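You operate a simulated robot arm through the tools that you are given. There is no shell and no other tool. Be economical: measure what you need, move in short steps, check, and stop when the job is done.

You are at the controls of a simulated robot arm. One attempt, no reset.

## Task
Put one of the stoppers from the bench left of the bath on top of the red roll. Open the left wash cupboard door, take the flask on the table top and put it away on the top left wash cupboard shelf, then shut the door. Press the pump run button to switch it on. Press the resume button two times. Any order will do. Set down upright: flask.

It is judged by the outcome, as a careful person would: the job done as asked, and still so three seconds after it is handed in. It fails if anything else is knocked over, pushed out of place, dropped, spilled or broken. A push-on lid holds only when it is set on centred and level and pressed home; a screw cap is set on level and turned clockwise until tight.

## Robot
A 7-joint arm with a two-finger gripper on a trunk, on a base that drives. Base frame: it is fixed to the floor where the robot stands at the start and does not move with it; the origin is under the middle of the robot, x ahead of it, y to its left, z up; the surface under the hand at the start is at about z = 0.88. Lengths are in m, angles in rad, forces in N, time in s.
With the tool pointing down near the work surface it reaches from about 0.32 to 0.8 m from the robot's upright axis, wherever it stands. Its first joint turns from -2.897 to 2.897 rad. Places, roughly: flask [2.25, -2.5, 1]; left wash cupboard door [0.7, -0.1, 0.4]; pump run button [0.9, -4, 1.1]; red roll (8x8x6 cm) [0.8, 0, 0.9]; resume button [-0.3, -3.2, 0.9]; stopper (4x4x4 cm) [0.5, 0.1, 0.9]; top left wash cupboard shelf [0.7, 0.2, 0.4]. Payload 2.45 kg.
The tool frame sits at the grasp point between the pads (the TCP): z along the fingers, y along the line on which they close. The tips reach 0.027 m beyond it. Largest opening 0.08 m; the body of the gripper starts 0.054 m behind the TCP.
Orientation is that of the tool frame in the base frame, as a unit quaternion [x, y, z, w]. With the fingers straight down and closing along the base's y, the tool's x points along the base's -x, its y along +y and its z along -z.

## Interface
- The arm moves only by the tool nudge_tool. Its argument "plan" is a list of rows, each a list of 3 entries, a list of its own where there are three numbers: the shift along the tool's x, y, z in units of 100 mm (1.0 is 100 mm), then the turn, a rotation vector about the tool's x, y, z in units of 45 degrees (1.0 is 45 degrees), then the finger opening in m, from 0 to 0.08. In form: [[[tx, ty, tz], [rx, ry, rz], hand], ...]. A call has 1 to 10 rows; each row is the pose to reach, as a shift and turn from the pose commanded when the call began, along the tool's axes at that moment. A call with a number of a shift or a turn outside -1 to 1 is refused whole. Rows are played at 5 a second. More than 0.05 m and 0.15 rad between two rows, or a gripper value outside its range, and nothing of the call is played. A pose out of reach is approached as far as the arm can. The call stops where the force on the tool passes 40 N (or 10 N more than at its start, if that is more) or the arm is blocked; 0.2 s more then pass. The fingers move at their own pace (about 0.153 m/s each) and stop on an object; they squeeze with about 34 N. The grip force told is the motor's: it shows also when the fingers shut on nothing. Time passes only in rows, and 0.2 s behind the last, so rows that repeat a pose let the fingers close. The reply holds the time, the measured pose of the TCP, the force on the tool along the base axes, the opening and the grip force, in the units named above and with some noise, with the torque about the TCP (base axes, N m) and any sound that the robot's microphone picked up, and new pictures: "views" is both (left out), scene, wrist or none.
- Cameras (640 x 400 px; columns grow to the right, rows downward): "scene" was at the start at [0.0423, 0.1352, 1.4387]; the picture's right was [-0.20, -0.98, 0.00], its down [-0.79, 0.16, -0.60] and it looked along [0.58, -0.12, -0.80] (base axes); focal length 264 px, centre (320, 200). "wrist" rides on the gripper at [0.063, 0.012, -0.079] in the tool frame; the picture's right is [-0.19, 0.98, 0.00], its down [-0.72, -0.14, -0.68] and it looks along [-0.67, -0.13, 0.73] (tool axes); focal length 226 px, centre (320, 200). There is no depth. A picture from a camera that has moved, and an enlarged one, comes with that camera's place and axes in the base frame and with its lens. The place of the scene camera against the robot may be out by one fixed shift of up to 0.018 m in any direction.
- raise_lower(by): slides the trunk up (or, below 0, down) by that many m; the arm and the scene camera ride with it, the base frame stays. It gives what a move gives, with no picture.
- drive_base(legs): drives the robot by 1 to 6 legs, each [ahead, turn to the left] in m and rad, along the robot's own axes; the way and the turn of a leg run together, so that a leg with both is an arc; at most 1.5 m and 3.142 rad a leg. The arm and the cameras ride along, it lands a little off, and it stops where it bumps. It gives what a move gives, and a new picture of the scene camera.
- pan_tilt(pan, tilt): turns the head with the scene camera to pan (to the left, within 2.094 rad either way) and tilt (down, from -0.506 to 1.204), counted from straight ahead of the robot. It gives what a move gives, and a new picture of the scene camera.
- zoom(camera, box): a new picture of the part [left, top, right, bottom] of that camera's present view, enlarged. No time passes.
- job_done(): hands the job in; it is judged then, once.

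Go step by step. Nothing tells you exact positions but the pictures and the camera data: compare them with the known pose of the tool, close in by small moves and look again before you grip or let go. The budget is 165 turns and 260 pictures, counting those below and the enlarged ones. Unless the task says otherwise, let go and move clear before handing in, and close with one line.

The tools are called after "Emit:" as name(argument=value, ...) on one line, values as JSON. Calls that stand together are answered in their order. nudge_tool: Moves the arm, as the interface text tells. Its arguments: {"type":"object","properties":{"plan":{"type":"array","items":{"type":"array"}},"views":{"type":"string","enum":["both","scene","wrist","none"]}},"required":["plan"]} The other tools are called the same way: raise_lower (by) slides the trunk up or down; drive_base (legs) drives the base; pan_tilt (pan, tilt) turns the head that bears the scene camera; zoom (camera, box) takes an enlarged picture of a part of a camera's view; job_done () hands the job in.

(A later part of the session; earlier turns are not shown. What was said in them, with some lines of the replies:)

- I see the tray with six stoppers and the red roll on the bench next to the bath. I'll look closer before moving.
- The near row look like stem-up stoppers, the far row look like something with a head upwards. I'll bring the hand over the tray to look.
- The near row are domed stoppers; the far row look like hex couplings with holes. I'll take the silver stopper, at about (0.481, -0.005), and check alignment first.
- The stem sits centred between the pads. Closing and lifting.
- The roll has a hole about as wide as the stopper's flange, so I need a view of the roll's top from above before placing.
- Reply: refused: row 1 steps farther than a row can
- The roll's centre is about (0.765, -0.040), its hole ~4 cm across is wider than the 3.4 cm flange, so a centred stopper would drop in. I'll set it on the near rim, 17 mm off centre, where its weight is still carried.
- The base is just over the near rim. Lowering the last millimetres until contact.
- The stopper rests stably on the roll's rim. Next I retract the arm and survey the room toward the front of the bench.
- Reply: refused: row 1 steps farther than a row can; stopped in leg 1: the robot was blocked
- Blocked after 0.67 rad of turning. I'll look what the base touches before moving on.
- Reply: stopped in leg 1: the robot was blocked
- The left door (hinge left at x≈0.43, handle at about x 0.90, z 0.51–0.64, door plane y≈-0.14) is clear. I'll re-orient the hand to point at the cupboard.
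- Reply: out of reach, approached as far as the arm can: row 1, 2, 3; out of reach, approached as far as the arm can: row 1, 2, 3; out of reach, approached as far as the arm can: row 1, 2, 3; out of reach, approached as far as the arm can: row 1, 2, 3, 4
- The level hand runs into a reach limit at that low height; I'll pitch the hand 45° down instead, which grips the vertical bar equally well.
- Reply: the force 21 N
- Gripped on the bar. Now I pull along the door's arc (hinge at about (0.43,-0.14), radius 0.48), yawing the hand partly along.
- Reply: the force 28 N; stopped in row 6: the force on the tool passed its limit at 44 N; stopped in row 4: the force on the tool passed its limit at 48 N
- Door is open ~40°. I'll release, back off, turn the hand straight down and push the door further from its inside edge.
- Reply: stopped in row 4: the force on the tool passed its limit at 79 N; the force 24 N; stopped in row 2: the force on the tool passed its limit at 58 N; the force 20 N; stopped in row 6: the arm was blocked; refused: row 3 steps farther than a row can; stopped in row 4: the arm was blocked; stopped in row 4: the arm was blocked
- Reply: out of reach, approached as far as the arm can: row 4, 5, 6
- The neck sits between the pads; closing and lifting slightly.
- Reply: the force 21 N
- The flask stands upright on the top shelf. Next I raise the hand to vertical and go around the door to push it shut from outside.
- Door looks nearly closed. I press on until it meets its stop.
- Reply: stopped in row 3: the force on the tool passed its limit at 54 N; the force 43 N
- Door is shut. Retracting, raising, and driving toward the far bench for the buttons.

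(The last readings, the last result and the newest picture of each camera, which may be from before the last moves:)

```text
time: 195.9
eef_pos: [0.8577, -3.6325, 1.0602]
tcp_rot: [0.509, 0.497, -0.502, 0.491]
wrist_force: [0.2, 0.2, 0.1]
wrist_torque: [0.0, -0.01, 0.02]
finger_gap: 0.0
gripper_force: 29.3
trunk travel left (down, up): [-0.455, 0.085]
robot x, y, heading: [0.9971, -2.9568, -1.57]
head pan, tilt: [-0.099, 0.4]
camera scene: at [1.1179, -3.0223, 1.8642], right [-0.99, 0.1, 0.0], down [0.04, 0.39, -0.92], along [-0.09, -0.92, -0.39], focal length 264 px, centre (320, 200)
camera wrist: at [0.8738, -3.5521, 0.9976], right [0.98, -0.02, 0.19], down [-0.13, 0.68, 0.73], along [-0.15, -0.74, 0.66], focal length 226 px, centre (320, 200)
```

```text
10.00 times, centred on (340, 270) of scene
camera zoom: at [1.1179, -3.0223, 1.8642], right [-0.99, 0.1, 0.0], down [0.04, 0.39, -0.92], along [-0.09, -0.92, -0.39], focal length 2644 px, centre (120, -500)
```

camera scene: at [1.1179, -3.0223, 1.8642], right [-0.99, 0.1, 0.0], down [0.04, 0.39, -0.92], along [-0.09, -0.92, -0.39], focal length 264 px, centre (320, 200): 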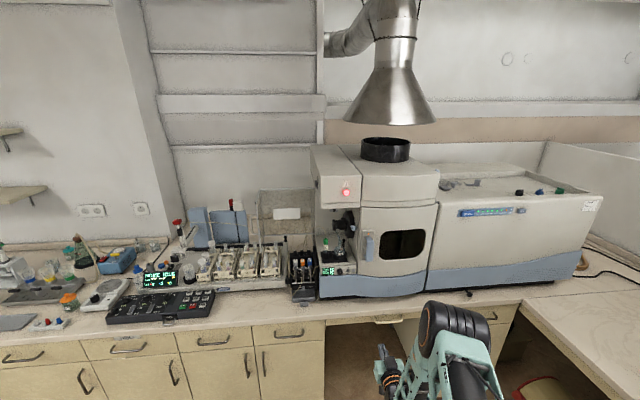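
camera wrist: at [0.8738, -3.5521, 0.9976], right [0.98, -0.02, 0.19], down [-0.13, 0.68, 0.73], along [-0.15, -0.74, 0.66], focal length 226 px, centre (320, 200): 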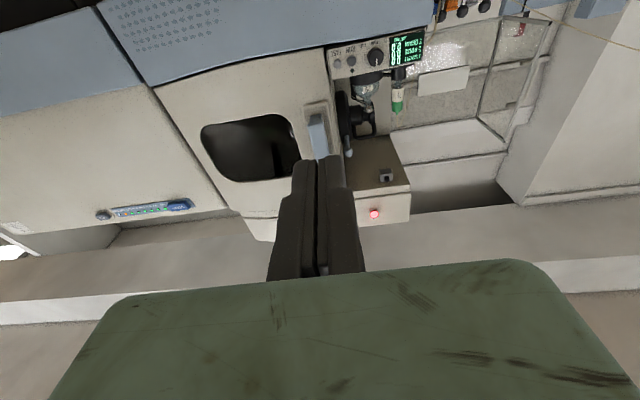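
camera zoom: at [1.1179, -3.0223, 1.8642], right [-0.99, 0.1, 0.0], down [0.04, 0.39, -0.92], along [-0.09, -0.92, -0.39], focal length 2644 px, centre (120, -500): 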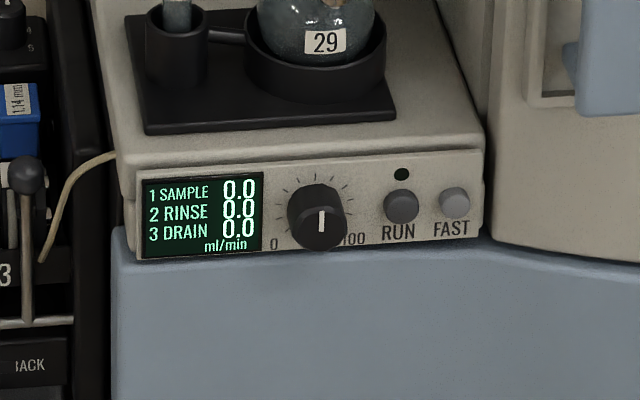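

Emit:
drive_base(legs=[[0.2, 0]])

Emit:
nudge_tool(plan=[[[-0.1, 0.2, 0], [0, 0, 0], 0.0], [[-0.3, 0.4, 0], [0, 0, 0], 0.0], [[-0.3, 0.4, 0], [0, 0, 0], 0.0]], views="wrist")

Emit:
zoom(camera="wrist", box=[270, 20, 420, 180])

```text
time: 197.5
eef_pos: [0.8574, -3.833, 1.0585]
tcp_rot: [0.51, 0.498, -0.502, 0.49]
wrist_force: [0.4, -1.5, -0.2]
wrist_torque: [-0.01, 0.03, 0.01]
finger_gap: 0.0
gripper_force: 29.8
trunk travel left (down, up): [-0.455, 0.085]
robot x, y, heading: [0.9989, -3.1573, -1.579]
head pan, tilt: [-0.099, 0.4]
camera scene: at [1.1173, -3.2245, 1.864], right [-0.99, 0.1, 0.0], down [0.04, 0.39, -0.92], along [-0.09, -0.92, -0.39], focal length 264 px, centre (320, 200)
```

scene: 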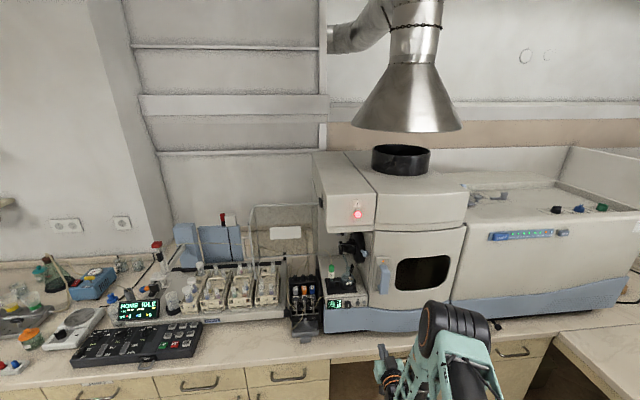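

```text
time: 198.3
eef_pos: [0.8992, -3.8326, 1.0869]
tcp_rot: [0.51, 0.497, -0.502, 0.49]
wrist_force: [0.0, 0.0, 0.8]
wrist_torque: [0.02, -0.01, 0.0]
finger_gap: 0.0
gripper_force: 29.4
trunk travel left (down, up): [-0.455, 0.085]
robot x, y, heading: [0.9992, -3.1602, -1.575]
head pan, tilt: [-0.099, 0.4]
camera wrist: at [0.9139, -3.753, 1.0245], right [0.98, -0.03, 0.19], down [-0.13, 0.67, 0.73], along [-0.15, -0.74, 0.66], focal length 226 px, centre (320, 200)
```

wrist: 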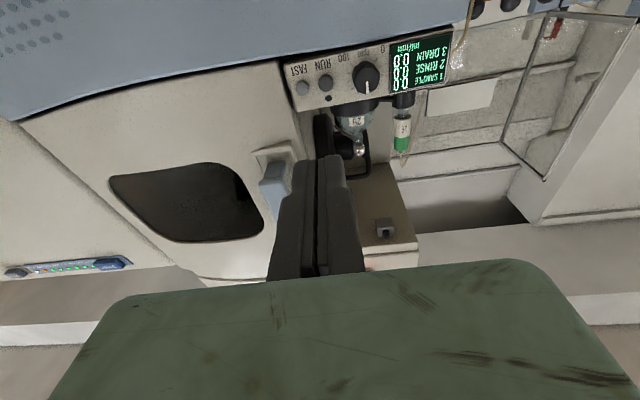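

```text
2.50 times, centred on (345, 100) of wrist
camera zoom: at [0.9139, -3.753, 1.0245], right [0.98, -0.03, 0.19], down [-0.13, 0.67, 0.73], along [-0.15, -0.74, 0.66], focal length 565 px, centre (258, 450)
```

zoom: 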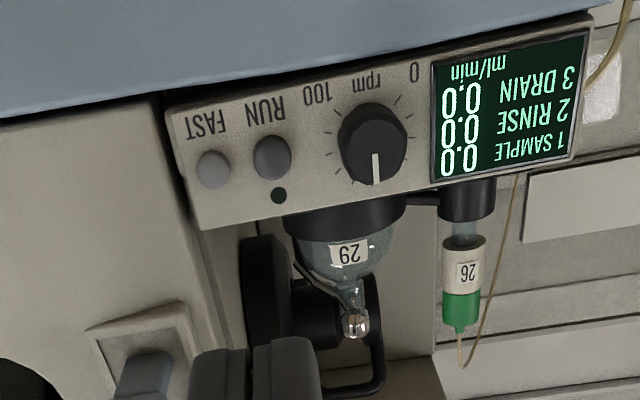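

Emit:
nudge_tool(plan=[[[-0.02, 0.02, 0.35], [0, 0, 0], 0.0], [[-0.04, 0.05, 0.7], [0, 0, 0], 0.0], [[-0.04, 0.05, 1.0], [0, 0, 0], 0.0], [[-0.04, 0.05, 1.0], [0, 0, 0], 0.0]], views="both")

Emit:
zoom(camera="scene", box=[310, 260, 400, 330])

Emit:
zoom(camera="wrist", box=[250, 20, 450, 180])

```text
time: 199.3
eef_pos: [0.8998, -3.9337, 1.0905]
tcp_rot: [0.509, 0.498, -0.502, 0.491]
wrist_force: [0.2, 0.7, 0.0]
wrist_torque: [0.0, 0.01, -0.04]
finger_gap: 0.0001
gripper_force: 29.6
trunk travel left (down, up): [-0.455, 0.085]
robot x, y, heading: [0.9994, -3.1643, -1.575]
head pan, tilt: [-0.099, 0.4]
camera scene: at [1.1173, -3.2223, 1.8642], right [-0.99, 0.1, 0.0], down [0.04, 0.39, -0.92], along [-0.09, -0.92, -0.39], focal length 264 px, centre (320, 200)
camera wrist: at [0.9164, -3.8533, 1.0288], right [0.98, -0.03, 0.19], down [-0.13, 0.67, 0.73], along [-0.15, -0.74, 0.66], focal length 226 px, centre (320, 200)
```

scene: 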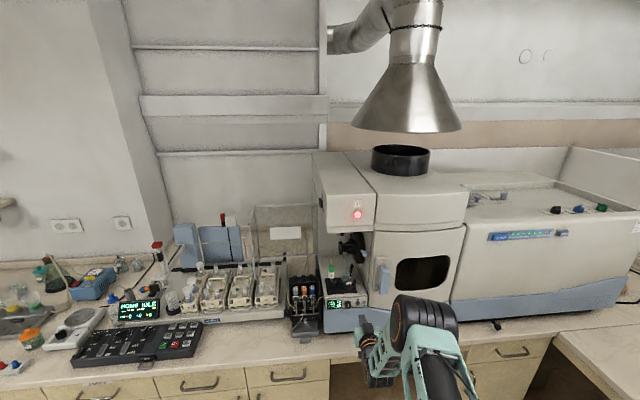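
wrist: 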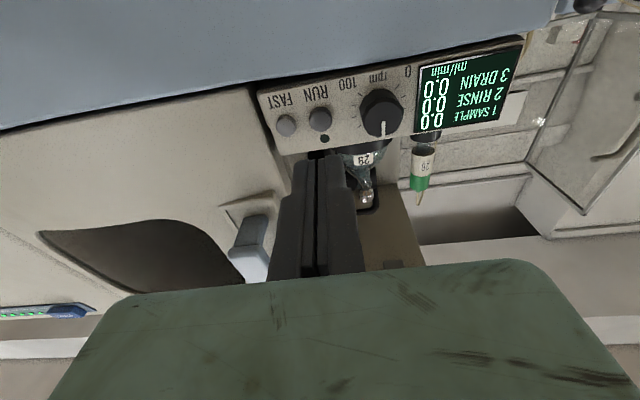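

```text
5.71 times, centred on (355, 295) of scene
camera zoom: at [1.1173, -3.2223, 1.8642], right [-0.99, 0.1, 0.0], down [0.04, 0.39, -0.92], along [-0.09, -0.92, -0.39], focal length 1511 px, centre (120, -343)
```

zoom: 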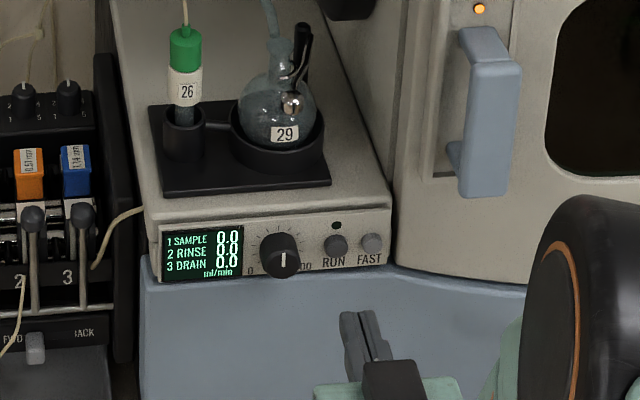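

```text
2.50 times, centred on (350, 100) of wrist
camera zoom: at [0.9164, -3.8533, 1.0288], right [0.98, -0.03, 0.19], down [-0.13, 0.67, 0.73], along [-0.15, -0.74, 0.66], focal length 565 px, centre (245, 450)
```

zoom: 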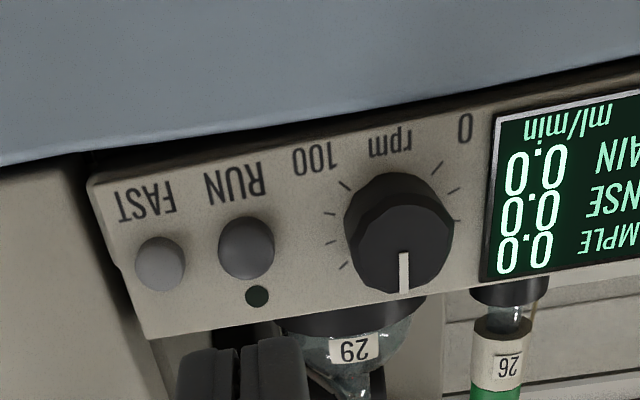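

Emit:
nudge_tool(plan=[[[-0.01, 0.02, 0.25], [0, 0, 0], 0.0], [[-0.01, 0.02, 0.42], [0, 0, 0], 0.0], [[-0.01, 0.02, 0.46], [0, 0, 0], 0.0], [[-0.01, 0.02, 0.46], [0, 0, 0], 0.0]], views="none")

Emit:
zoom(camera="wrist", box=[250, 60, 450, 220])

Emit:
zoom(camera="scene", box=[325, 280, 385, 330])

```text
time: 200.3
eef_pos: [0.9004, -3.9796, 1.0926]
tcp_rot: [0.509, 0.498, -0.502, 0.491]
wrist_force: [-0.3, 0.2, 0.3]
wrist_torque: [0.02, -0.02, 0.05]
finger_gap: 0.0
gripper_force: 29.9
trunk travel left (down, up): [-0.455, 0.085]
robot x, y, heading: [0.9988, -3.1628, -1.575]
head pan, tilt: [-0.099, 0.4]
```

```text
2.50 times, centred on (350, 140) of wrist
camera zoom: at [0.9154, -3.8998, 1.0301], right [0.98, -0.03, 0.19], down [-0.13, 0.67, 0.73], along [-0.15, -0.74, 0.66], focal length 565 px, centre (245, 350)
```

zoom: 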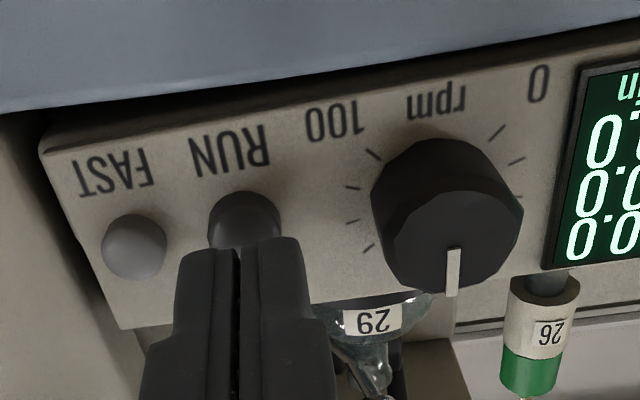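

```text
8.00 times, centred on (355, 305) of scene
camera zoom: at [1.1173, -3.2226, 1.8642], right [-0.99, 0.1, 0.0], down [0.04, 0.39, -0.92], along [-0.09, -0.92, -0.39], focal length 2116 px, centre (40, -640)
```

zoom: 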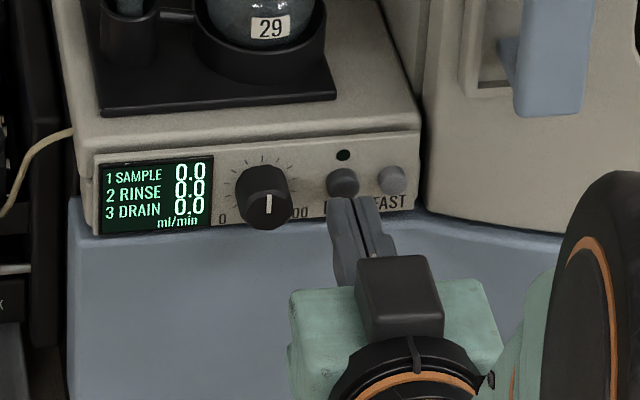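

Emit:
nudge_tool(plan=[[[-0.02, 0.02, 0.04], [0, 0, 0], 0.0], [[-0.02, 0.02, 0.08], [0, 0, 0], 0.0], [[-0.02, 0.02, 0.08], [0, 0, 0], 0.0]], views="none")

Emit:
zoom(camera="scene", box=[325, 280, 385, 330])

Emit:
zoom(camera="wrist", box=[250, 80, 400, 200])

```text
time: 201.1
eef_pos: [0.9034, -3.988, 1.0939]
tcp_rot: [0.51, 0.497, -0.502, 0.49]
wrist_force: [-0.1, -0.8, 0.2]
wrist_torque: [0.02, 0.03, 0.01]
finger_gap: 0.0
gripper_force: 29.9
trunk travel left (down, up): [-0.455, 0.085]
robot x, y, heading: [0.9958, -3.159, -1.578]
head pan, tilt: [-0.099, 0.4]
```

```text
8.00 times, centred on (355, 305) of scene
camera zoom: at [1.1174, -3.2226, 1.8642], right [-0.99, 0.1, 0.0], down [0.04, 0.39, -0.92], along [-0.09, -0.92, -0.39], focal length 2116 px, centre (40, -640)
```

zoom: 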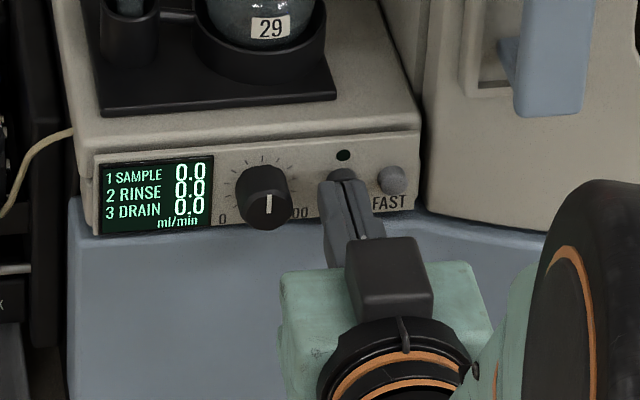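

```text
3.33 times, centred on (325, 140) of wrist
camera zoom: at [0.9179, -3.9086, 1.0321], right [0.98, -0.03, 0.19], down [-0.13, 0.67, 0.73], along [-0.15, -0.74, 0.66], focal length 754 px, centre (303, 400)
```

zoom: 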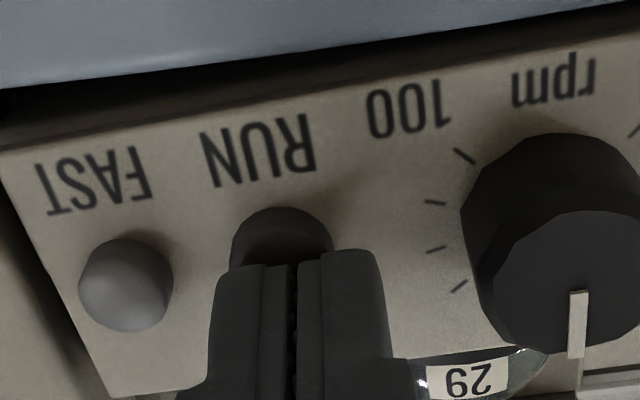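

Emit:
nudge_tool(plan=[[[0, 0, 0.03], [0, 0, 0], 0.0], [[0, 0, 0.06], [0, 0, 0], 0.0], [[0, 0, 0.06], [0, 0, 0], 0.0]], views="none")

Emit:
zoom(camera="scene", box=[325, 280, 385, 330])

```text
time: 201.9
eef_pos: [0.9024, -3.9942, 1.0948]
tcp_rot: [0.509, 0.497, -0.503, 0.491]
wrist_force: [1.8, 3.8, -0.4]
wrist_torque: [0.0, -0.01, -0.01]
finger_gap: 0.006
gripper_force: 29.9
trunk travel left (down, up): [-0.455, 0.085]
robot x, y, heading: [0.9988, -3.1589, -1.575]
head pan, tilt: [-0.099, 0.4]
heard: click
```

```text
8.00 times, centred on (355, 305) of scene
camera zoom: at [1.1177, -3.222, 1.8641], right [-0.99, 0.1, 0.0], down [0.04, 0.39, -0.92], along [-0.09, -0.92, -0.39], focal length 2116 px, centre (40, -640)
```

zoom: 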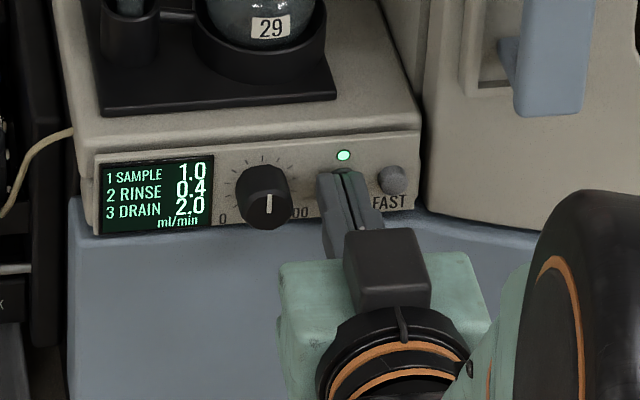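

The pump clicked on and its LED lit. Retracting straight back.

Emit:
nudge_tool(plan=[[[0, 0, -0.3], [0, 0, 0], 0.0], [[0, 0, -0.65], [0, 0, 0], 0.0], [[0, 0, -1.0], [0, 0, 0], 0.0]], views="none")

Emit:
zoom(camera="scene", box=[325, 280, 385, 330])

Emit:
pan_tilt(pan=-1.3, tilt=0.5)

```text
time: 202.7
eef_pos: [0.904, -3.8943, 1.0963]
tcp_rot: [0.509, 0.497, -0.503, 0.491]
wrist_force: [-0.4, -0.2, -0.6]
wrist_torque: [0.02, 0.01, 0.01]
finger_gap: 0.0
gripper_force: 29.5
trunk travel left (down, up): [-0.455, 0.085]
robot x, y, heading: [0.9954, -3.1613, -1.577]
head pan, tilt: [-0.099, 0.4]
```

```text
8.00 times, centred on (355, 305) of scene
camera zoom: at [1.1174, -3.2218, 1.8642], right [-0.99, 0.1, 0.0], down [0.04, 0.39, -0.92], along [-0.09, -0.92, -0.39], focal length 2116 px, centre (40, -640)
```

zoom: 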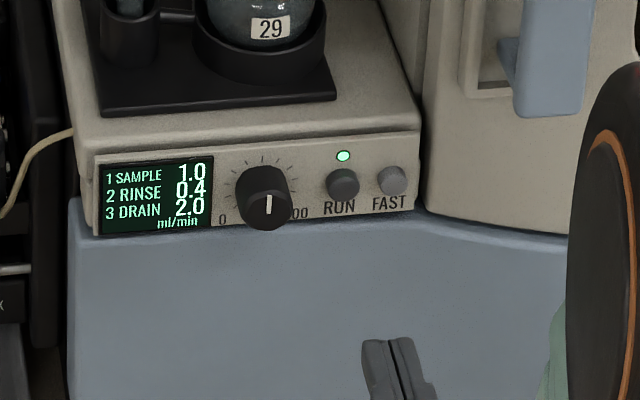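

```text
time: 204.1
eef_pos: [0.9056, -3.8958, 1.0948]
tcp_rot: [0.51, 0.498, -0.502, 0.491]
wrist_force: [0.2, -0.3, 0.2]
wrist_torque: [0.0, -0.03, 0.0]
finger_gap: 0.0
gripper_force: 30.0
trunk travel left (down, up): [-0.455, 0.085]
robot x, y, heading: [0.9994, -3.1593, -1.573]
head pan, tilt: [-1.3, 0.499]
camera scene: at [1.0391, -3.1545, 1.855], right [-0.26, 0.96, 0.0], down [0.46, 0.13, -0.88], along [-0.85, -0.23, -0.48], focal length 264 px, centre (320, 200)
```

scene: 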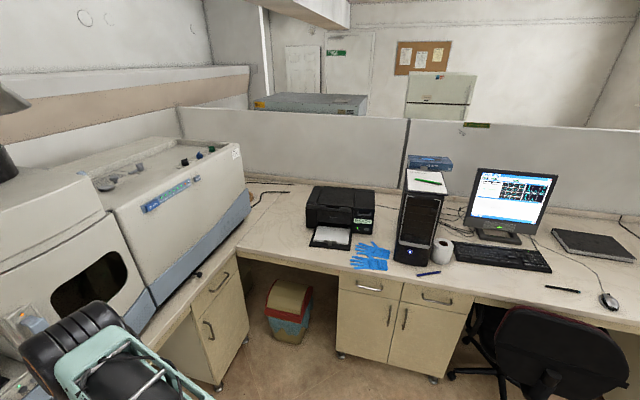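

Emit:
zoom(camera="scene", box=[295, 175, 395, 255])

Emit:
zoom(camera="scene", box=[345, 205, 385, 240])

```text
5.00 times, centred on (345, 215) of scene
camera zoom: at [1.0391, -3.1545, 1.855], right [-0.26, 0.96, 0.0], down [0.46, 0.13, -0.88], along [-0.85, -0.23, -0.48], focal length 1322 px, centre (195, 125)
```

zoom: 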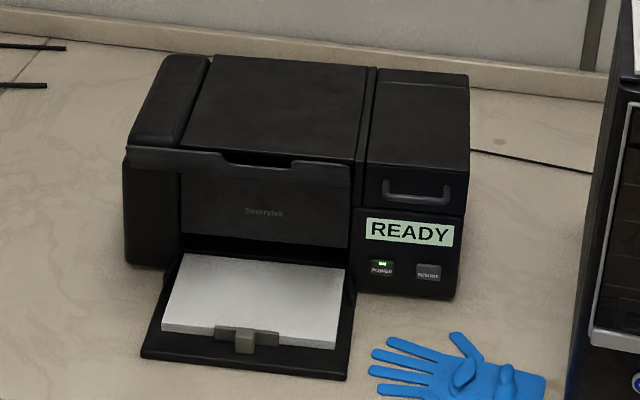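

```text
11.43 times, centred on (365, 222) of scene
camera zoom: at [1.0391, -3.1545, 1.855], right [-0.26, 0.96, 0.0], down [0.46, 0.13, -0.88], along [-0.85, -0.23, -0.48], focal length 3022 px, centre (-194, -57)
```

zoom: 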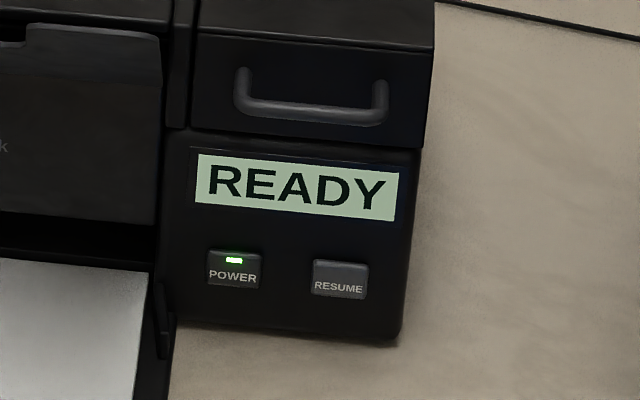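

Emit:
drive_base(legs=[[-0.05, 0], [0, -1.36], [0.36, 0], [0, -0.21]])

Emit:
pan_tilt(pan=0.3, tilt=0.75)

```text
time: 211.2
eef_pos: [-0.0948, -3.0938, 1.0958]
tcp_rot: [0.712, -0.008, -0.702, -0.007]
wrist_force: [-0.6, -0.5, -0.3]
wrist_torque: [0.0, 0.02, 0.03]
finger_gap: 0.0
gripper_force: 29.6
trunk travel left (down, up): [-0.455, 0.085]
robot x, y, heading: [0.6417, -3.1788, 3.143]
head pan, tilt: [-1.3, 0.499]
camera scene: at [0.6251, -3.2249, 1.8551], right [0.96, 0.27, 0.0], down [0.13, -0.46, -0.88], along [-0.23, 0.85, -0.48], focal length 264 px, centre (320, 200)
```

scene: 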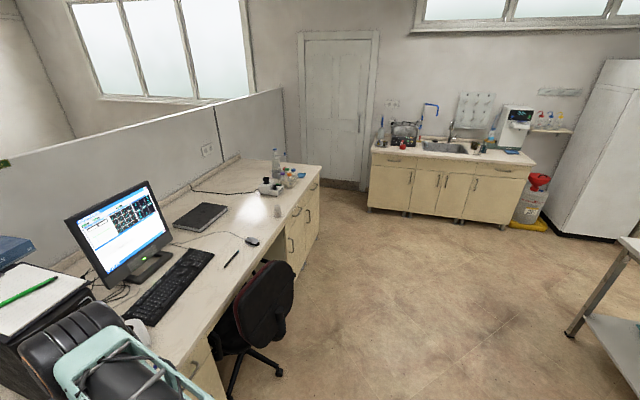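

```text
time: 212.9
eef_pos: [-0.0946, -3.0937, 1.0944]
tcp_rot: [0.712, -0.006, -0.702, -0.006]
wrist_force: [-0.4, -0.8, -0.7]
wrist_torque: [-0.01, 0.01, 0.0]
finger_gap: 0.0002
gripper_force: 29.7
trunk travel left (down, up): [-0.455, 0.085]
robot x, y, heading: [0.6412, -3.1848, 3.14]
head pan, tilt: [0.3, 0.75]
camera scene: at [0.5701, -3.3382, 1.8331], right [-0.29, 0.96, 0.0], down [0.65, 0.2, -0.73], along [-0.7, -0.21, -0.68], focal length 264 px, centre (320, 200)
```

scene: 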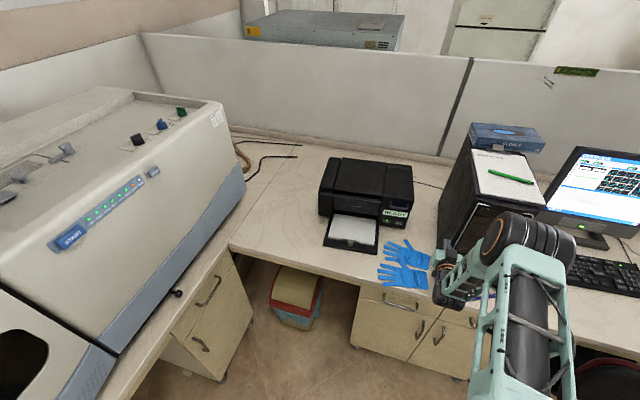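

Emit:
zoom(camera="scene", box=[370, 190, 430, 250])

Emit:
nudge_tool(plan=[[[0, 0, -0.2], [0, 0, 0], 0.0], [[0, 0, -0.2], [0, 0.18, 0], 0.0], [[0, -0.2, -0.2], [0, 0.36, 0], 0.0], [[0, -0.4, -0.2], [0, 0.54, 0], 0.0], [[0, -0.6, -0.2], [0, 0.72, 0], 0.0], [[0, -0.8, -0.2], [0, 0.9, 0], 0.0], [[0, -1.0, -0.2], [0, 1.0, 0], 0.0], [[0, -1.0, -0.2], [0, 1.0, 0], 0.0]], views="wrist")

```text
6.67 times, centred on (400, 220) of scene
camera zoom: at [0.5701, -3.3382, 1.8331], right [-0.29, 0.96, 0.0], down [0.65, 0.2, -0.73], along [-0.7, -0.21, -0.68], focal length 1763 px, centre (-213, 67)
```

zoom: 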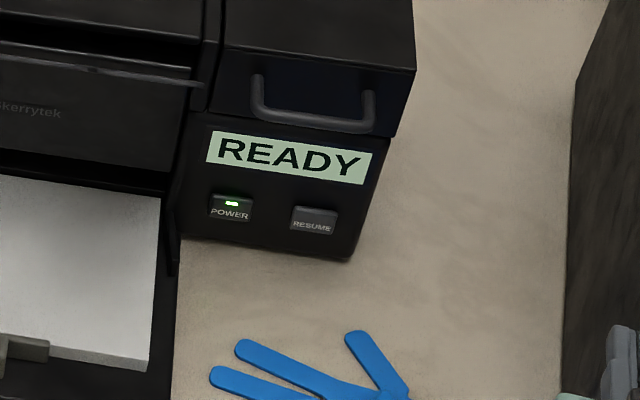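

```text
time: 214.7
eef_pos: [-0.071, -2.995, 1.0953]
tcp_rot: [0.927, -0.009, -0.376, -0.003]
wrist_force: [-0.3, -0.2, 0.1]
wrist_torque: [-0.06, 0.0, -0.01]
finger_gap: 0.0001
gripper_force: 29.8
trunk travel left (down, up): [-0.455, 0.085]
robot x, y, heading: [0.6439, -3.1795, 3.137]
head pan, tilt: [0.3, 0.75]
camera wrist: at [0.0298, -3.0096, 1.1074], right [-0.16, -0.98, 0.13], down [-0.04, 0.14, 0.99], along [-0.99, 0.15, -0.06], focal length 226 px, centre (320, 200)
```

wrist: 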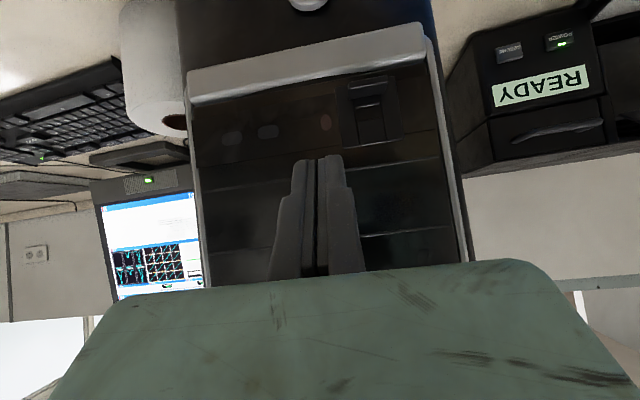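

Emit:
nudge_tool(plan=[[[0, 0.45, 0], [0, 0, 0], 0.0], [[0, 0.9, 0], [0, 0, 0], 0.0], [[0, 1.0, 0], [0, 0, 0], 0.0]], views="none")

Emit:
nudge_tool(plan=[[[0.2, 0.4, 0.2], [0, 0, 0], 0.0], [[0.4, 0.8, 0.4], [0, 0, 0], 0.0], [[0.6, 1.0, 0.6], [0, 0, 0], 0.0], [[0.7, 1.0, 0.7], [0, 0, 0], 0.0]], views="both")

Emit:
zoom(camera="wrist", box=[270, 0, 430, 120])

```text
time: 215.5
eef_pos: [-0.0752, -3.0944, 1.0954]
tcp_rot: [0.927, -0.009, -0.376, -0.003]
wrist_force: [-1.3, -0.8, 0.1]
wrist_torque: [-0.01, 0.03, -0.01]
finger_gap: 0.0003
gripper_force: 30.0
trunk travel left (down, up): [-0.455, 0.085]
robot x, y, heading: [0.6432, -3.1816, 3.139]
head pan, tilt: [0.3, 0.75]
```

```text
time: 216.5
eef_pos: [-0.0724, -3.1963, 0.9976]
tcp_rot: [0.927, -0.009, -0.376, -0.003]
wrist_force: [0.0, -0.9, 0.4]
wrist_torque: [-0.02, 0.0, 0.01]
finger_gap: 0.0
gripper_force: 29.8
trunk travel left (down, up): [-0.455, 0.085]
robot x, y, heading: [0.6372, -3.1836, 3.137]
head pan, tilt: [0.3, 0.75]
camera scene: at [0.57, -3.3378, 1.8331], right [-0.29, 0.96, 0.0], down [0.65, 0.2, -0.73], along [-0.7, -0.22, -0.68], focal length 264 px, centre (320, 200)
camera wrist: at [0.0282, -3.2104, 1.0106], right [-0.16, -0.98, 0.13], down [-0.04, 0.14, 0.99], along [-0.99, 0.15, -0.06], focal length 226 px, centre (320, 200)
```

scene: 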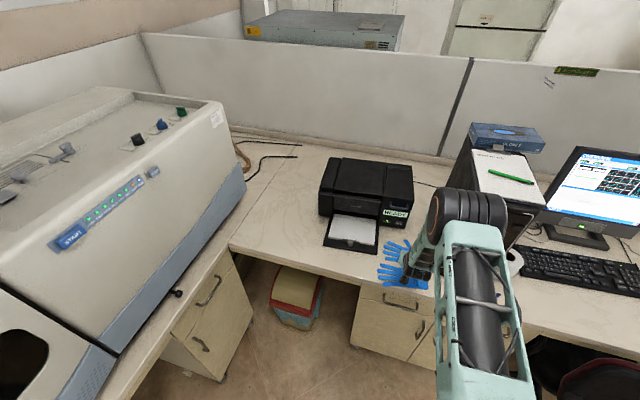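
wrist: 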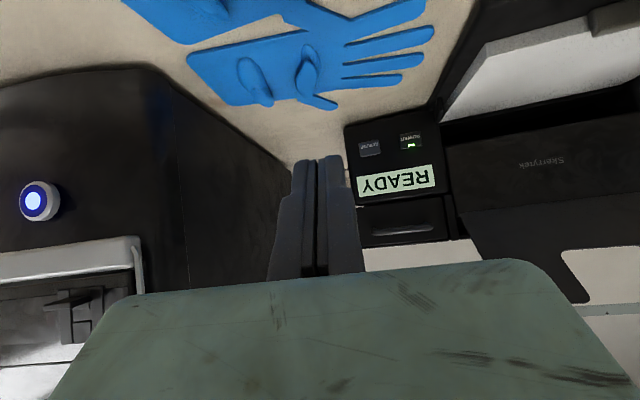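

```text
3.33 times, centred on (350, 60) of wrist
camera zoom: at [0.0282, -3.2104, 1.0106], right [-0.16, -0.98, 0.13], down [-0.04, 0.14, 0.99], along [-0.99, 0.15, -0.06], focal length 754 px, centre (220, 667)
```

zoom: 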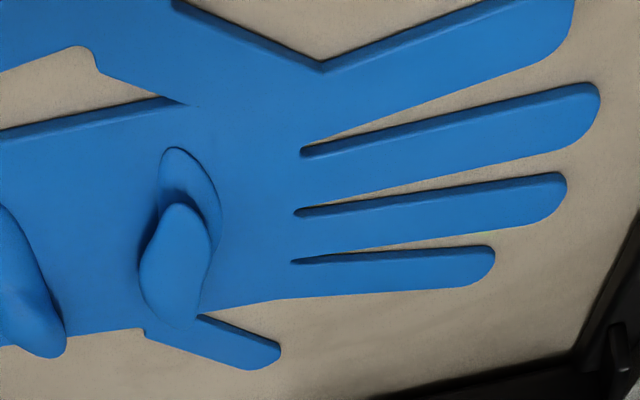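

Emit:
nudge_tool(plan=[[[-0.17, 0.16, 0.3], [0, 0, 0], 0.0], [[-0.34, 0.33, 0.6], [0, 0, 0], 0.0], [[-0.51, 0.49, 0.91], [0, 0, 0], 0.0], [[-0.51, 0.49, 0.91], [0, 0, 0], 0.0]], views="wrist")

Emit:
zoom(camera="wrist", box=[260, 70, 440, 210])

```text
time: 217.5
eef_pos: [-0.1741, -3.2434, 0.9663]
tcp_rot: [0.927, -0.009, -0.376, -0.003]
wrist_force: [0.3, -1.0, 0.0]
wrist_torque: [-0.02, 0.0, 0.0]
finger_gap: 0.0
gripper_force: 29.9
trunk travel left (down, up): [-0.455, 0.085]
robot x, y, heading: [0.6416, -3.1827, 3.137]
head pan, tilt: [0.3, 0.75]
camera wrist: at [-0.0727, -3.2576, 0.9785], right [-0.16, -0.98, 0.13], down [-0.04, 0.14, 0.99], along [-0.99, 0.15, -0.06], focal length 226 px, centre (320, 200)
```

wrist: 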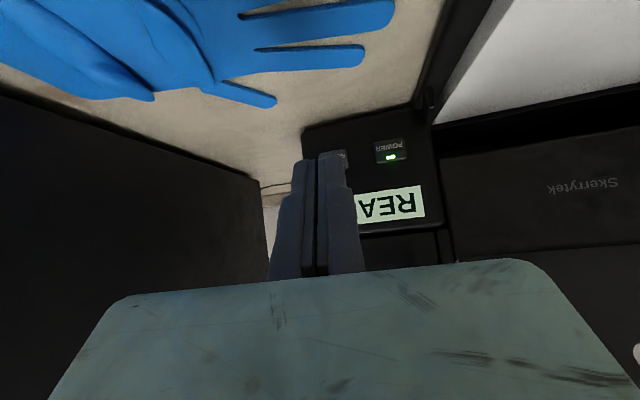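

```text
2.86 times, centred on (350, 140) of wrist
camera zoom: at [-0.0727, -3.2576, 0.9785], right [-0.16, -0.98, 0.13], down [-0.04, 0.14, 0.99], along [-0.99, 0.15, -0.06], focal length 646 px, centre (234, 371)
```

zoom: 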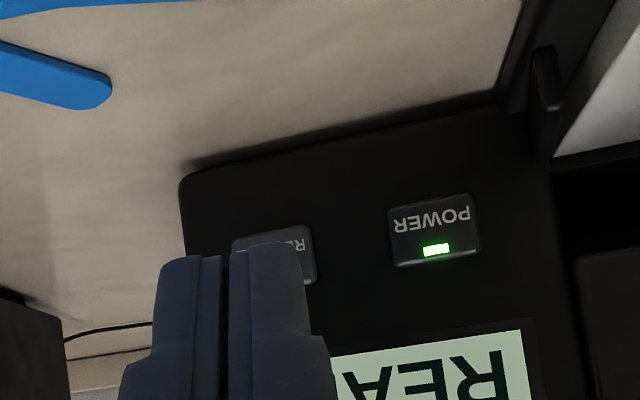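

Emit:
nudge_tool(plan=[[[-0.15, 0, 0.27], [0, 0, 0], 0.0], [[-0.3, 0, 0.53], [0, 0, 0], 0.0], [[-0.45, 0, 0.8], [0, 0, 0], 0.0], [[-0.45, 0, 0.8], [0, 0, 0], 0.0]], views="none")

Emit:
zoom(camera="wrist", box=[260, 70, 440, 210])

Emit:
zoom(camera="scene", box=[370, 190, 430, 250])

```text
time: 218.5
eef_pos: [-0.2369, -3.2426, 0.9463]
tcp_rot: [0.927, -0.009, -0.375, -0.002]
wrist_force: [-0.5, 0.9, -0.4]
wrist_torque: [-0.01, 0.01, 0.01]
finger_gap: 0.0001
gripper_force: 30.2
out of reach, approached as far as the arm can: row 3, 4
trunk travel left (down, up): [-0.455, 0.085]
robot x, y, heading: [0.6407, -3.1843, 3.139]
head pan, tilt: [0.3, 0.75]
```

```text
2.86 times, centred on (350, 140) of wrist
camera zoom: at [-0.1363, -3.2571, 0.9579], right [-0.16, -0.98, 0.14], down [-0.04, 0.14, 0.99], along [-0.99, 0.15, -0.06], focal length 646 px, centre (234, 371)
```

zoom: 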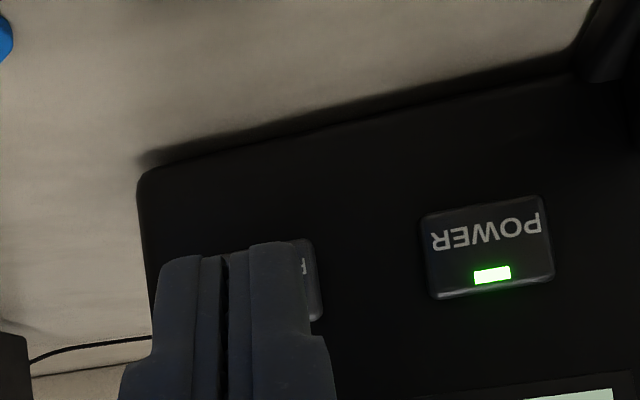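

```text
6.67 times, centred on (400, 220) of scene
camera zoom: at [0.5699, -3.3378, 1.8331], right [-0.29, 0.96, 0.0], down [0.65, 0.2, -0.73], along [-0.7, -0.22, -0.68], focal length 1763 px, centre (-213, 67)
```

zoom: 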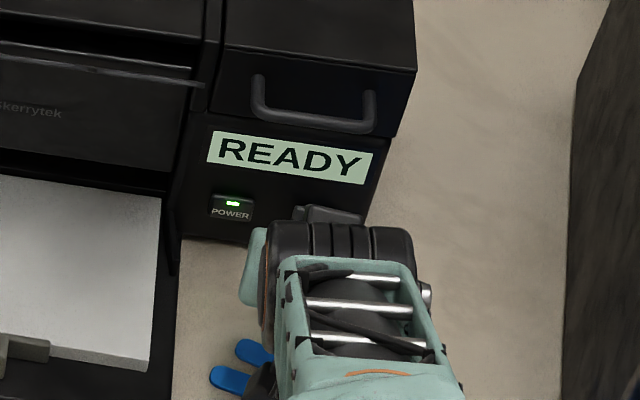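

Emit:
nudge_tool(plan=[[[0.3, 0, -0.3], [0, 0, 0], 0.0], [[0.6, 0, -0.6], [0, 0, 0], 0.0], [[0.65, 0, -0.8], [0, 0, 0], 0.0], [[0.65, 0, -0.8], [0, 0, 0], 0.0]], views="none")

Emit:
drive_base(legs=[[0.1, 0]])

Emit:
zoom(camera="wrist", box=[260, 70, 440, 210])

```text
time: 219.5
eef_pos: [-0.1364, -3.2429, 0.9611]
tcp_rot: [0.927, -0.009, -0.376, -0.004]
wrist_force: [0.3, 0.0, 0.1]
wrist_torque: [0.03, 0.01, -0.02]
finger_gap: 0.0
gripper_force: 29.8
trunk travel left (down, up): [-0.455, 0.085]
robot x, y, heading: [0.6445, -3.1824, 3.14]
head pan, tilt: [0.3, 0.75]
```

```text
time: 220.6
eef_pos: [-0.2362, -3.2426, 0.9598]
tcp_rot: [0.927, -0.009, -0.375, -0.003]
wrist_force: [-1.3, -0.5, -1.2]
wrist_torque: [0.02, -0.01, 0.05]
finger_gap: 0.0
gripper_force: 29.6
trunk travel left (down, up): [-0.455, 0.085]
robot x, y, heading: [0.5423, -3.1832, 3.142]
head pan, tilt: [0.3, 0.75]
camera scene: at [0.4693, -3.3384, 1.8329], right [-0.29, 0.96, 0.0], down [0.65, 0.2, -0.73], along [-0.7, -0.22, -0.68], focal length 264 px, centre (320, 200)
```

scene: 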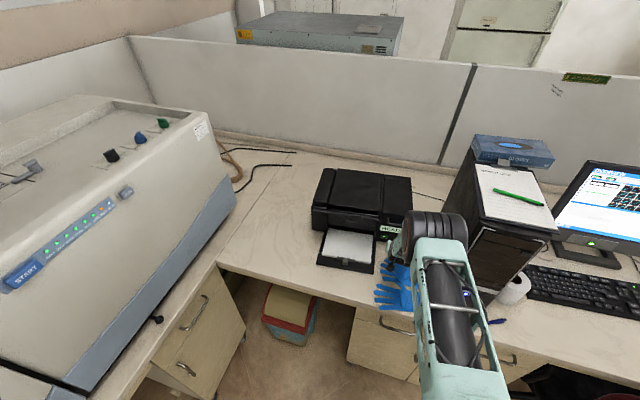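

```text
2.86 times, centred on (350, 140) of wrist
camera zoom: at [-0.1343, -3.2571, 0.973], right [-0.16, -0.98, 0.13], down [-0.04, 0.14, 0.99], along [-0.99, 0.15, -0.06], focal length 646 px, centre (234, 371)
```

zoom: 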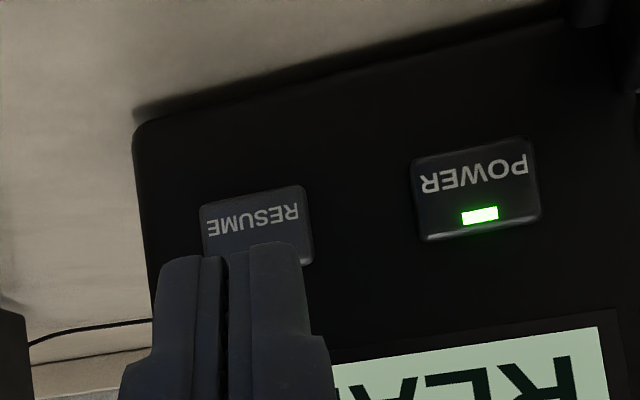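

Emit:
nudge_tool(plan=[[[0.0, 0, 0.2], [0, 0, 0], 0.0], [[-0.13, 0, 0.43], [0, 0, 0], 0.0], [[-0.13, 0, 0.43], [0, 0, 0], 0.0]], views="none")

Emit:
zoom(camera="wrist", box=[260, 70, 440, 210])

```text
time: 221.4
eef_pos: [-0.2706, -3.2413, 0.9383]
tcp_rot: [0.927, -0.009, -0.376, -0.004]
wrist_force: [0.0, -0.9, 0.7]
wrist_torque: [0.01, 0.03, -0.03]
finger_gap: 0.0
gripper_force: 30.1
trunk travel left (down, up): [-0.455, 0.085]
robot x, y, heading: [0.5381, -3.1833, 3.14]
head pan, tilt: [0.3, 0.75]
```

```text
2.86 times, centred on (350, 140) of wrist
camera zoom: at [-0.17, -3.2557, 0.9513], right [-0.16, -0.98, 0.13], down [-0.04, 0.14, 0.99], along [-0.99, 0.15, -0.06], focal length 646 px, centre (234, 371)
```

zoom: 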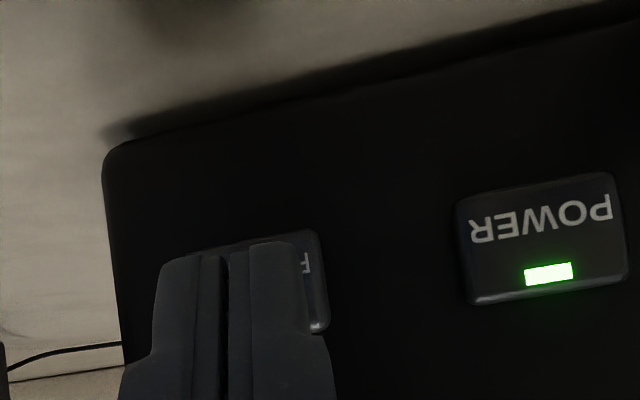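

Emit:
nudge_tool(plan=[[[-0.036, 0, 0.035], [0, 0, 0], 0.0], [[-0.072, 0, 0.07], [0, 0, 0], 0.0], [[-0.09, 0, 0.088], [0, 0, 0], 0.0], [[-0.09, 0, 0.088], [0, 0, 0], 0.0]], views="none")

```text
time: 222.4
eef_pos: [-0.2862, -3.2402, 0.9393]
tcp_rot: [0.927, -0.009, -0.376, -0.004]
wrist_force: [-0.3, -0.8, 0.3]
wrist_torque: [0.05, 0.0, -0.03]
finger_gap: 0.0
gripper_force: 29.8
trunk travel left (down, up): [-0.455, 0.085]
robot x, y, heading: [0.5444, -3.1839, 3.142]
head pan, tilt: [0.3, 0.75]
```

Emit:
nudge_tool(plan=[[[-0.025, 0, 0.025], [0, 0, 0], 0.0], [[-0.05, 0, 0.05], [0, 0, 0], 0.0], [[-0.05, 0, 0.05], [0, 0, 0], 0.0]], views="none")

Emit:
zoom(camera="wrist", box=[260, 70, 440, 210])

```text
time: 223.2
eef_pos: [-0.292, -3.2408, 0.9397]
tcp_rot: [0.926, -0.009, -0.376, -0.003]
wrist_force: [4.7, -1.3, 1.1]
wrist_torque: [-0.03, 0.0, 0.04]
finger_gap: 0.0057
gripper_force: 29.8
trunk travel left (down, up): [-0.455, 0.085]
robot x, y, heading: [0.5467, -3.1851, 3.143]
head pan, tilt: [0.3, 0.75]
heard: click
```

```text
2.86 times, centred on (350, 140) of wrist
camera zoom: at [-0.1908, -3.2547, 0.9518], right [-0.16, -0.98, 0.13], down [-0.04, 0.14, 0.99], along [-0.99, 0.15, -0.06], focal length 646 px, centre (234, 371)
```

zoom: 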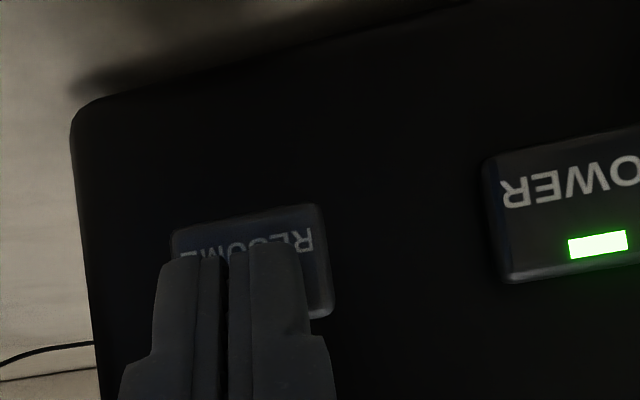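

First click heard. Backing off ~15 mm, then pressing once more.

Emit:
nudge_tool(plan=[[[0.06, 0, -0.06], [0, 0, 0], 0.0], [[0.12, 0, -0.12], [0, 0, 0], 0.0], [[0.12, 0, -0.12], [0, 0, 0], 0.0], [[0.12, 0, -0.12], [0, 0, 0], 0.0]], views="none")

Emit:
zoom(camera="scene", box=[360, 200, 440, 260])

```text
time: 224.2
eef_pos: [-0.2767, -3.2416, 0.9374]
tcp_rot: [0.926, -0.009, -0.376, -0.004]
wrist_force: [-0.2, -0.5, -0.1]
wrist_torque: [0.01, 0.01, -0.01]
finger_gap: 0.0
gripper_force: 29.5
trunk travel left (down, up): [-0.455, 0.085]
robot x, y, heading: [0.5441, -3.1781, 3.147]
head pan, tilt: [0.3, 0.75]
```

```text
6.67 times, centred on (400, 230) of scene
camera zoom: at [0.4714, -3.3382, 1.833], right [-0.29, 0.96, 0.0], down [0.65, 0.2, -0.73], along [-0.7, -0.22, -0.68], focal length 1763 px, centre (-213, 0)
```

zoom: 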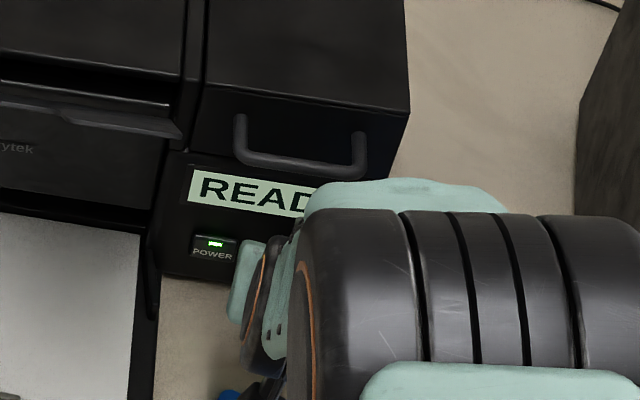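

Emit:
nudge_tool(plan=[[[-0.06, 0, 0.06], [0, 0, 0], 0.0], [[-0.1, 0, 0.1], [0, 0, 0], 0.0], [[-0.12, 0, 0.12], [0, 0, 0], 0.0], [[-0.12, 0, 0.12], [0, 0, 0], 0.0]], views="none")

```text
time: 225.2
eef_pos: [-0.2939, -3.2419, 0.9392]
tcp_rot: [0.927, -0.008, -0.376, -0.003]
wrist_force: [5.7, 1.0, -3.0]
wrist_torque: [-0.01, -0.1, 0.02]
finger_gap: 0.006
gripper_force: 29.6
trunk travel left (down, up): [-0.455, 0.085]
robot x, y, heading: [0.5414, -3.1852, 3.136]
head pan, tilt: [0.3, 0.75]
heard: click
```

Second click heard. Backing straight off, up and clear.

Emit:
nudge_tool(plan=[[[0.15, 0, -0.15], [0, 0, 0], 0.0], [[0.4, 0, -0.4], [0, 0, 0], 0.0], [[0.6, 0, -0.7], [0, 0, 0], 0.0], [[0.6, 0, -1.0], [0, 0, 0], 0.0], [[0.6, 0, -1.0], [0, 0, 0], 0.0]], views="wrist")

Emit:
drive_base(legs=[[-0.25, 0]])

Emit:
pan_tilt(pan=-1.9, tilt=0.25)

Emit:
zoom(camera="scene", box=[180, 120, 460, 280])

```text
time: 226.4
eef_pos: [-0.1817, -3.243, 0.9693]
tcp_rot: [0.927, -0.009, -0.376, -0.004]
wrist_force: [-0.5, 0.6, 0.3]
wrist_torque: [0.01, 0.0, 0.03]
finger_gap: 0.0002
gripper_force: 30.4
trunk travel left (down, up): [-0.455, 0.085]
robot x, y, heading: [0.5418, -3.1848, 3.138]
head pan, tilt: [0.3, 0.75]
camera wrist: at [-0.0798, -3.2582, 0.9822], right [-0.16, -0.98, 0.13], down [-0.04, 0.14, 0.99], along [-0.99, 0.15, -0.06], focal length 226 px, centre (320, 200)
```

wrist: 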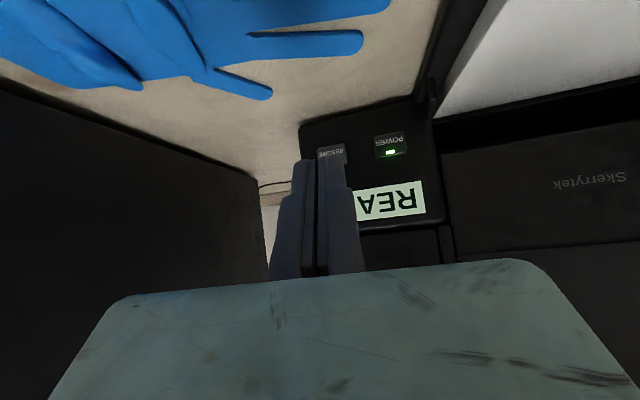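

```text
time: 228.2
eef_pos: [0.064, -3.2412, 0.9701]
tcp_rot: [0.926, -0.011, -0.376, -0.004]
wrist_force: [0.2, 0.0, 0.6]
wrist_torque: [-0.03, 0.0, 0.01]
finger_gap: 0.0
gripper_force: 30.3
trunk travel left (down, up): [-0.455, 0.085]
robot x, y, heading: [0.7885, -3.1841, 3.13]
head pan, tilt: [0.3, 0.75]
camera scene: at [0.718, -3.3388, 1.8331], right [-0.29, 0.96, 0.0], down [0.65, 0.2, -0.73], along [-0.7, -0.21, -0.68], focal length 264 px, centre (320, 200)
```

scene: 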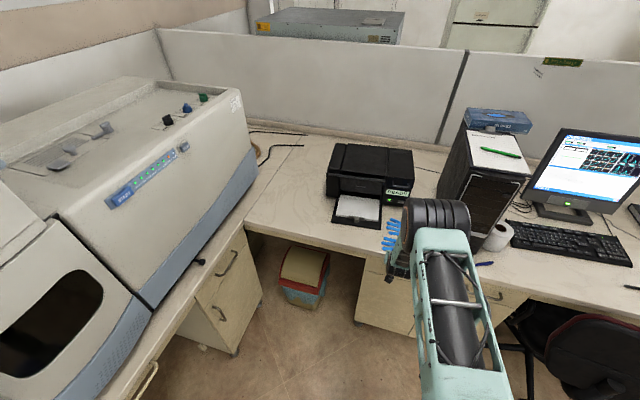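

```text
time: 230.3
eef_pos: [0.0634, -3.241, 0.9697]
tcp_rot: [0.926, -0.011, -0.376, -0.004]
wrist_force: [-0.2, -0.1, 0.4]
wrist_torque: [-0.02, 0.03, 0.01]
finger_gap: 0.0
gripper_force: 29.6
trunk travel left (down, up): [-0.455, 0.085]
robot x, y, heading: [0.791, -3.1845, 3.14]
head pan, tilt: [-1.901, 0.25]
camera scene: at [0.8263, -3.2266, 1.8782], right [0.94, -0.33, 0.0], down [-0.08, -0.23, -0.97], along [0.32, 0.92, -0.25], focal length 264 px, centre (320, 200)
```

scene: 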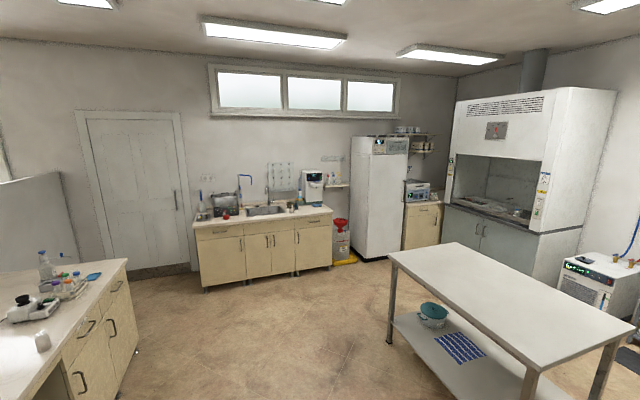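

```text
2.29 times, centred on (320, 200) of scene
camera zoom: at [0.8263, -3.2266, 1.8782], right [0.94, -0.33, 0.0], down [-0.08, -0.23, -0.97], along [0.32, 0.92, -0.25], focal length 604 px, centre (320, 200)
```

zoom: 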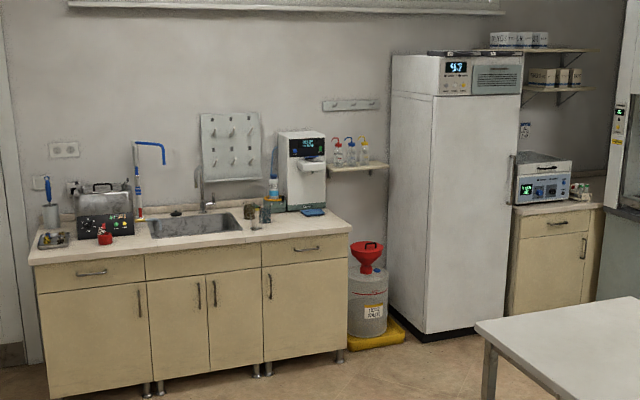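

Emit:
zoom(camera="scene", box=[190, 195, 260, 245])

Emit:
zoom(camera="scene", box=[190, 220, 250, 295])

```text
8.00 times, centred on (225, 220) of scene
camera zoom: at [0.8263, -3.2266, 1.8782], right [0.94, -0.33, 0.0], down [-0.08, -0.23, -0.97], along [0.32, 0.92, -0.25], focal length 2116 px, centre (1080, 40)
```

zoom: 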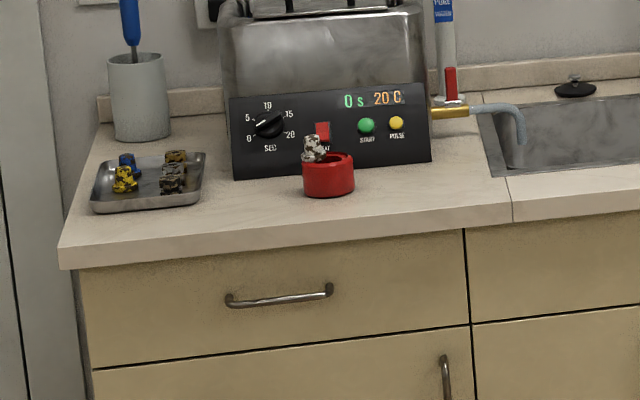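

```text
5.33 times, centred on (220, 258) of scene
camera zoom: at [0.8263, -3.2266, 1.8782], right [0.94, -0.33, 0.0], down [-0.08, -0.23, -0.97], along [0.32, 0.92, -0.25], focal length 1410 px, centre (853, -107)
```

zoom: 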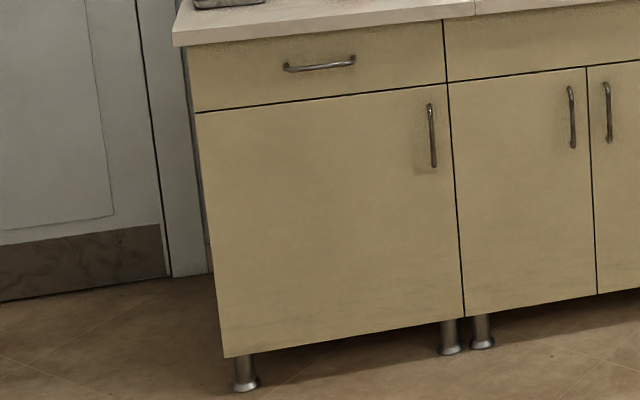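

The last view shows everything in place: the stopper is still on the roll, the cupboard door is flush, and the hand is clear.

Emit:
job_done()

```text
The job is handed in.
```

I handed in the finished job. The stopper is on the red roll, sitting slightly tilted on its rim because the hole is wider than the stopper. The flask is upright on the top left wash cupboard shelf with the door shut, the pump is running, and resume was pressed twice.
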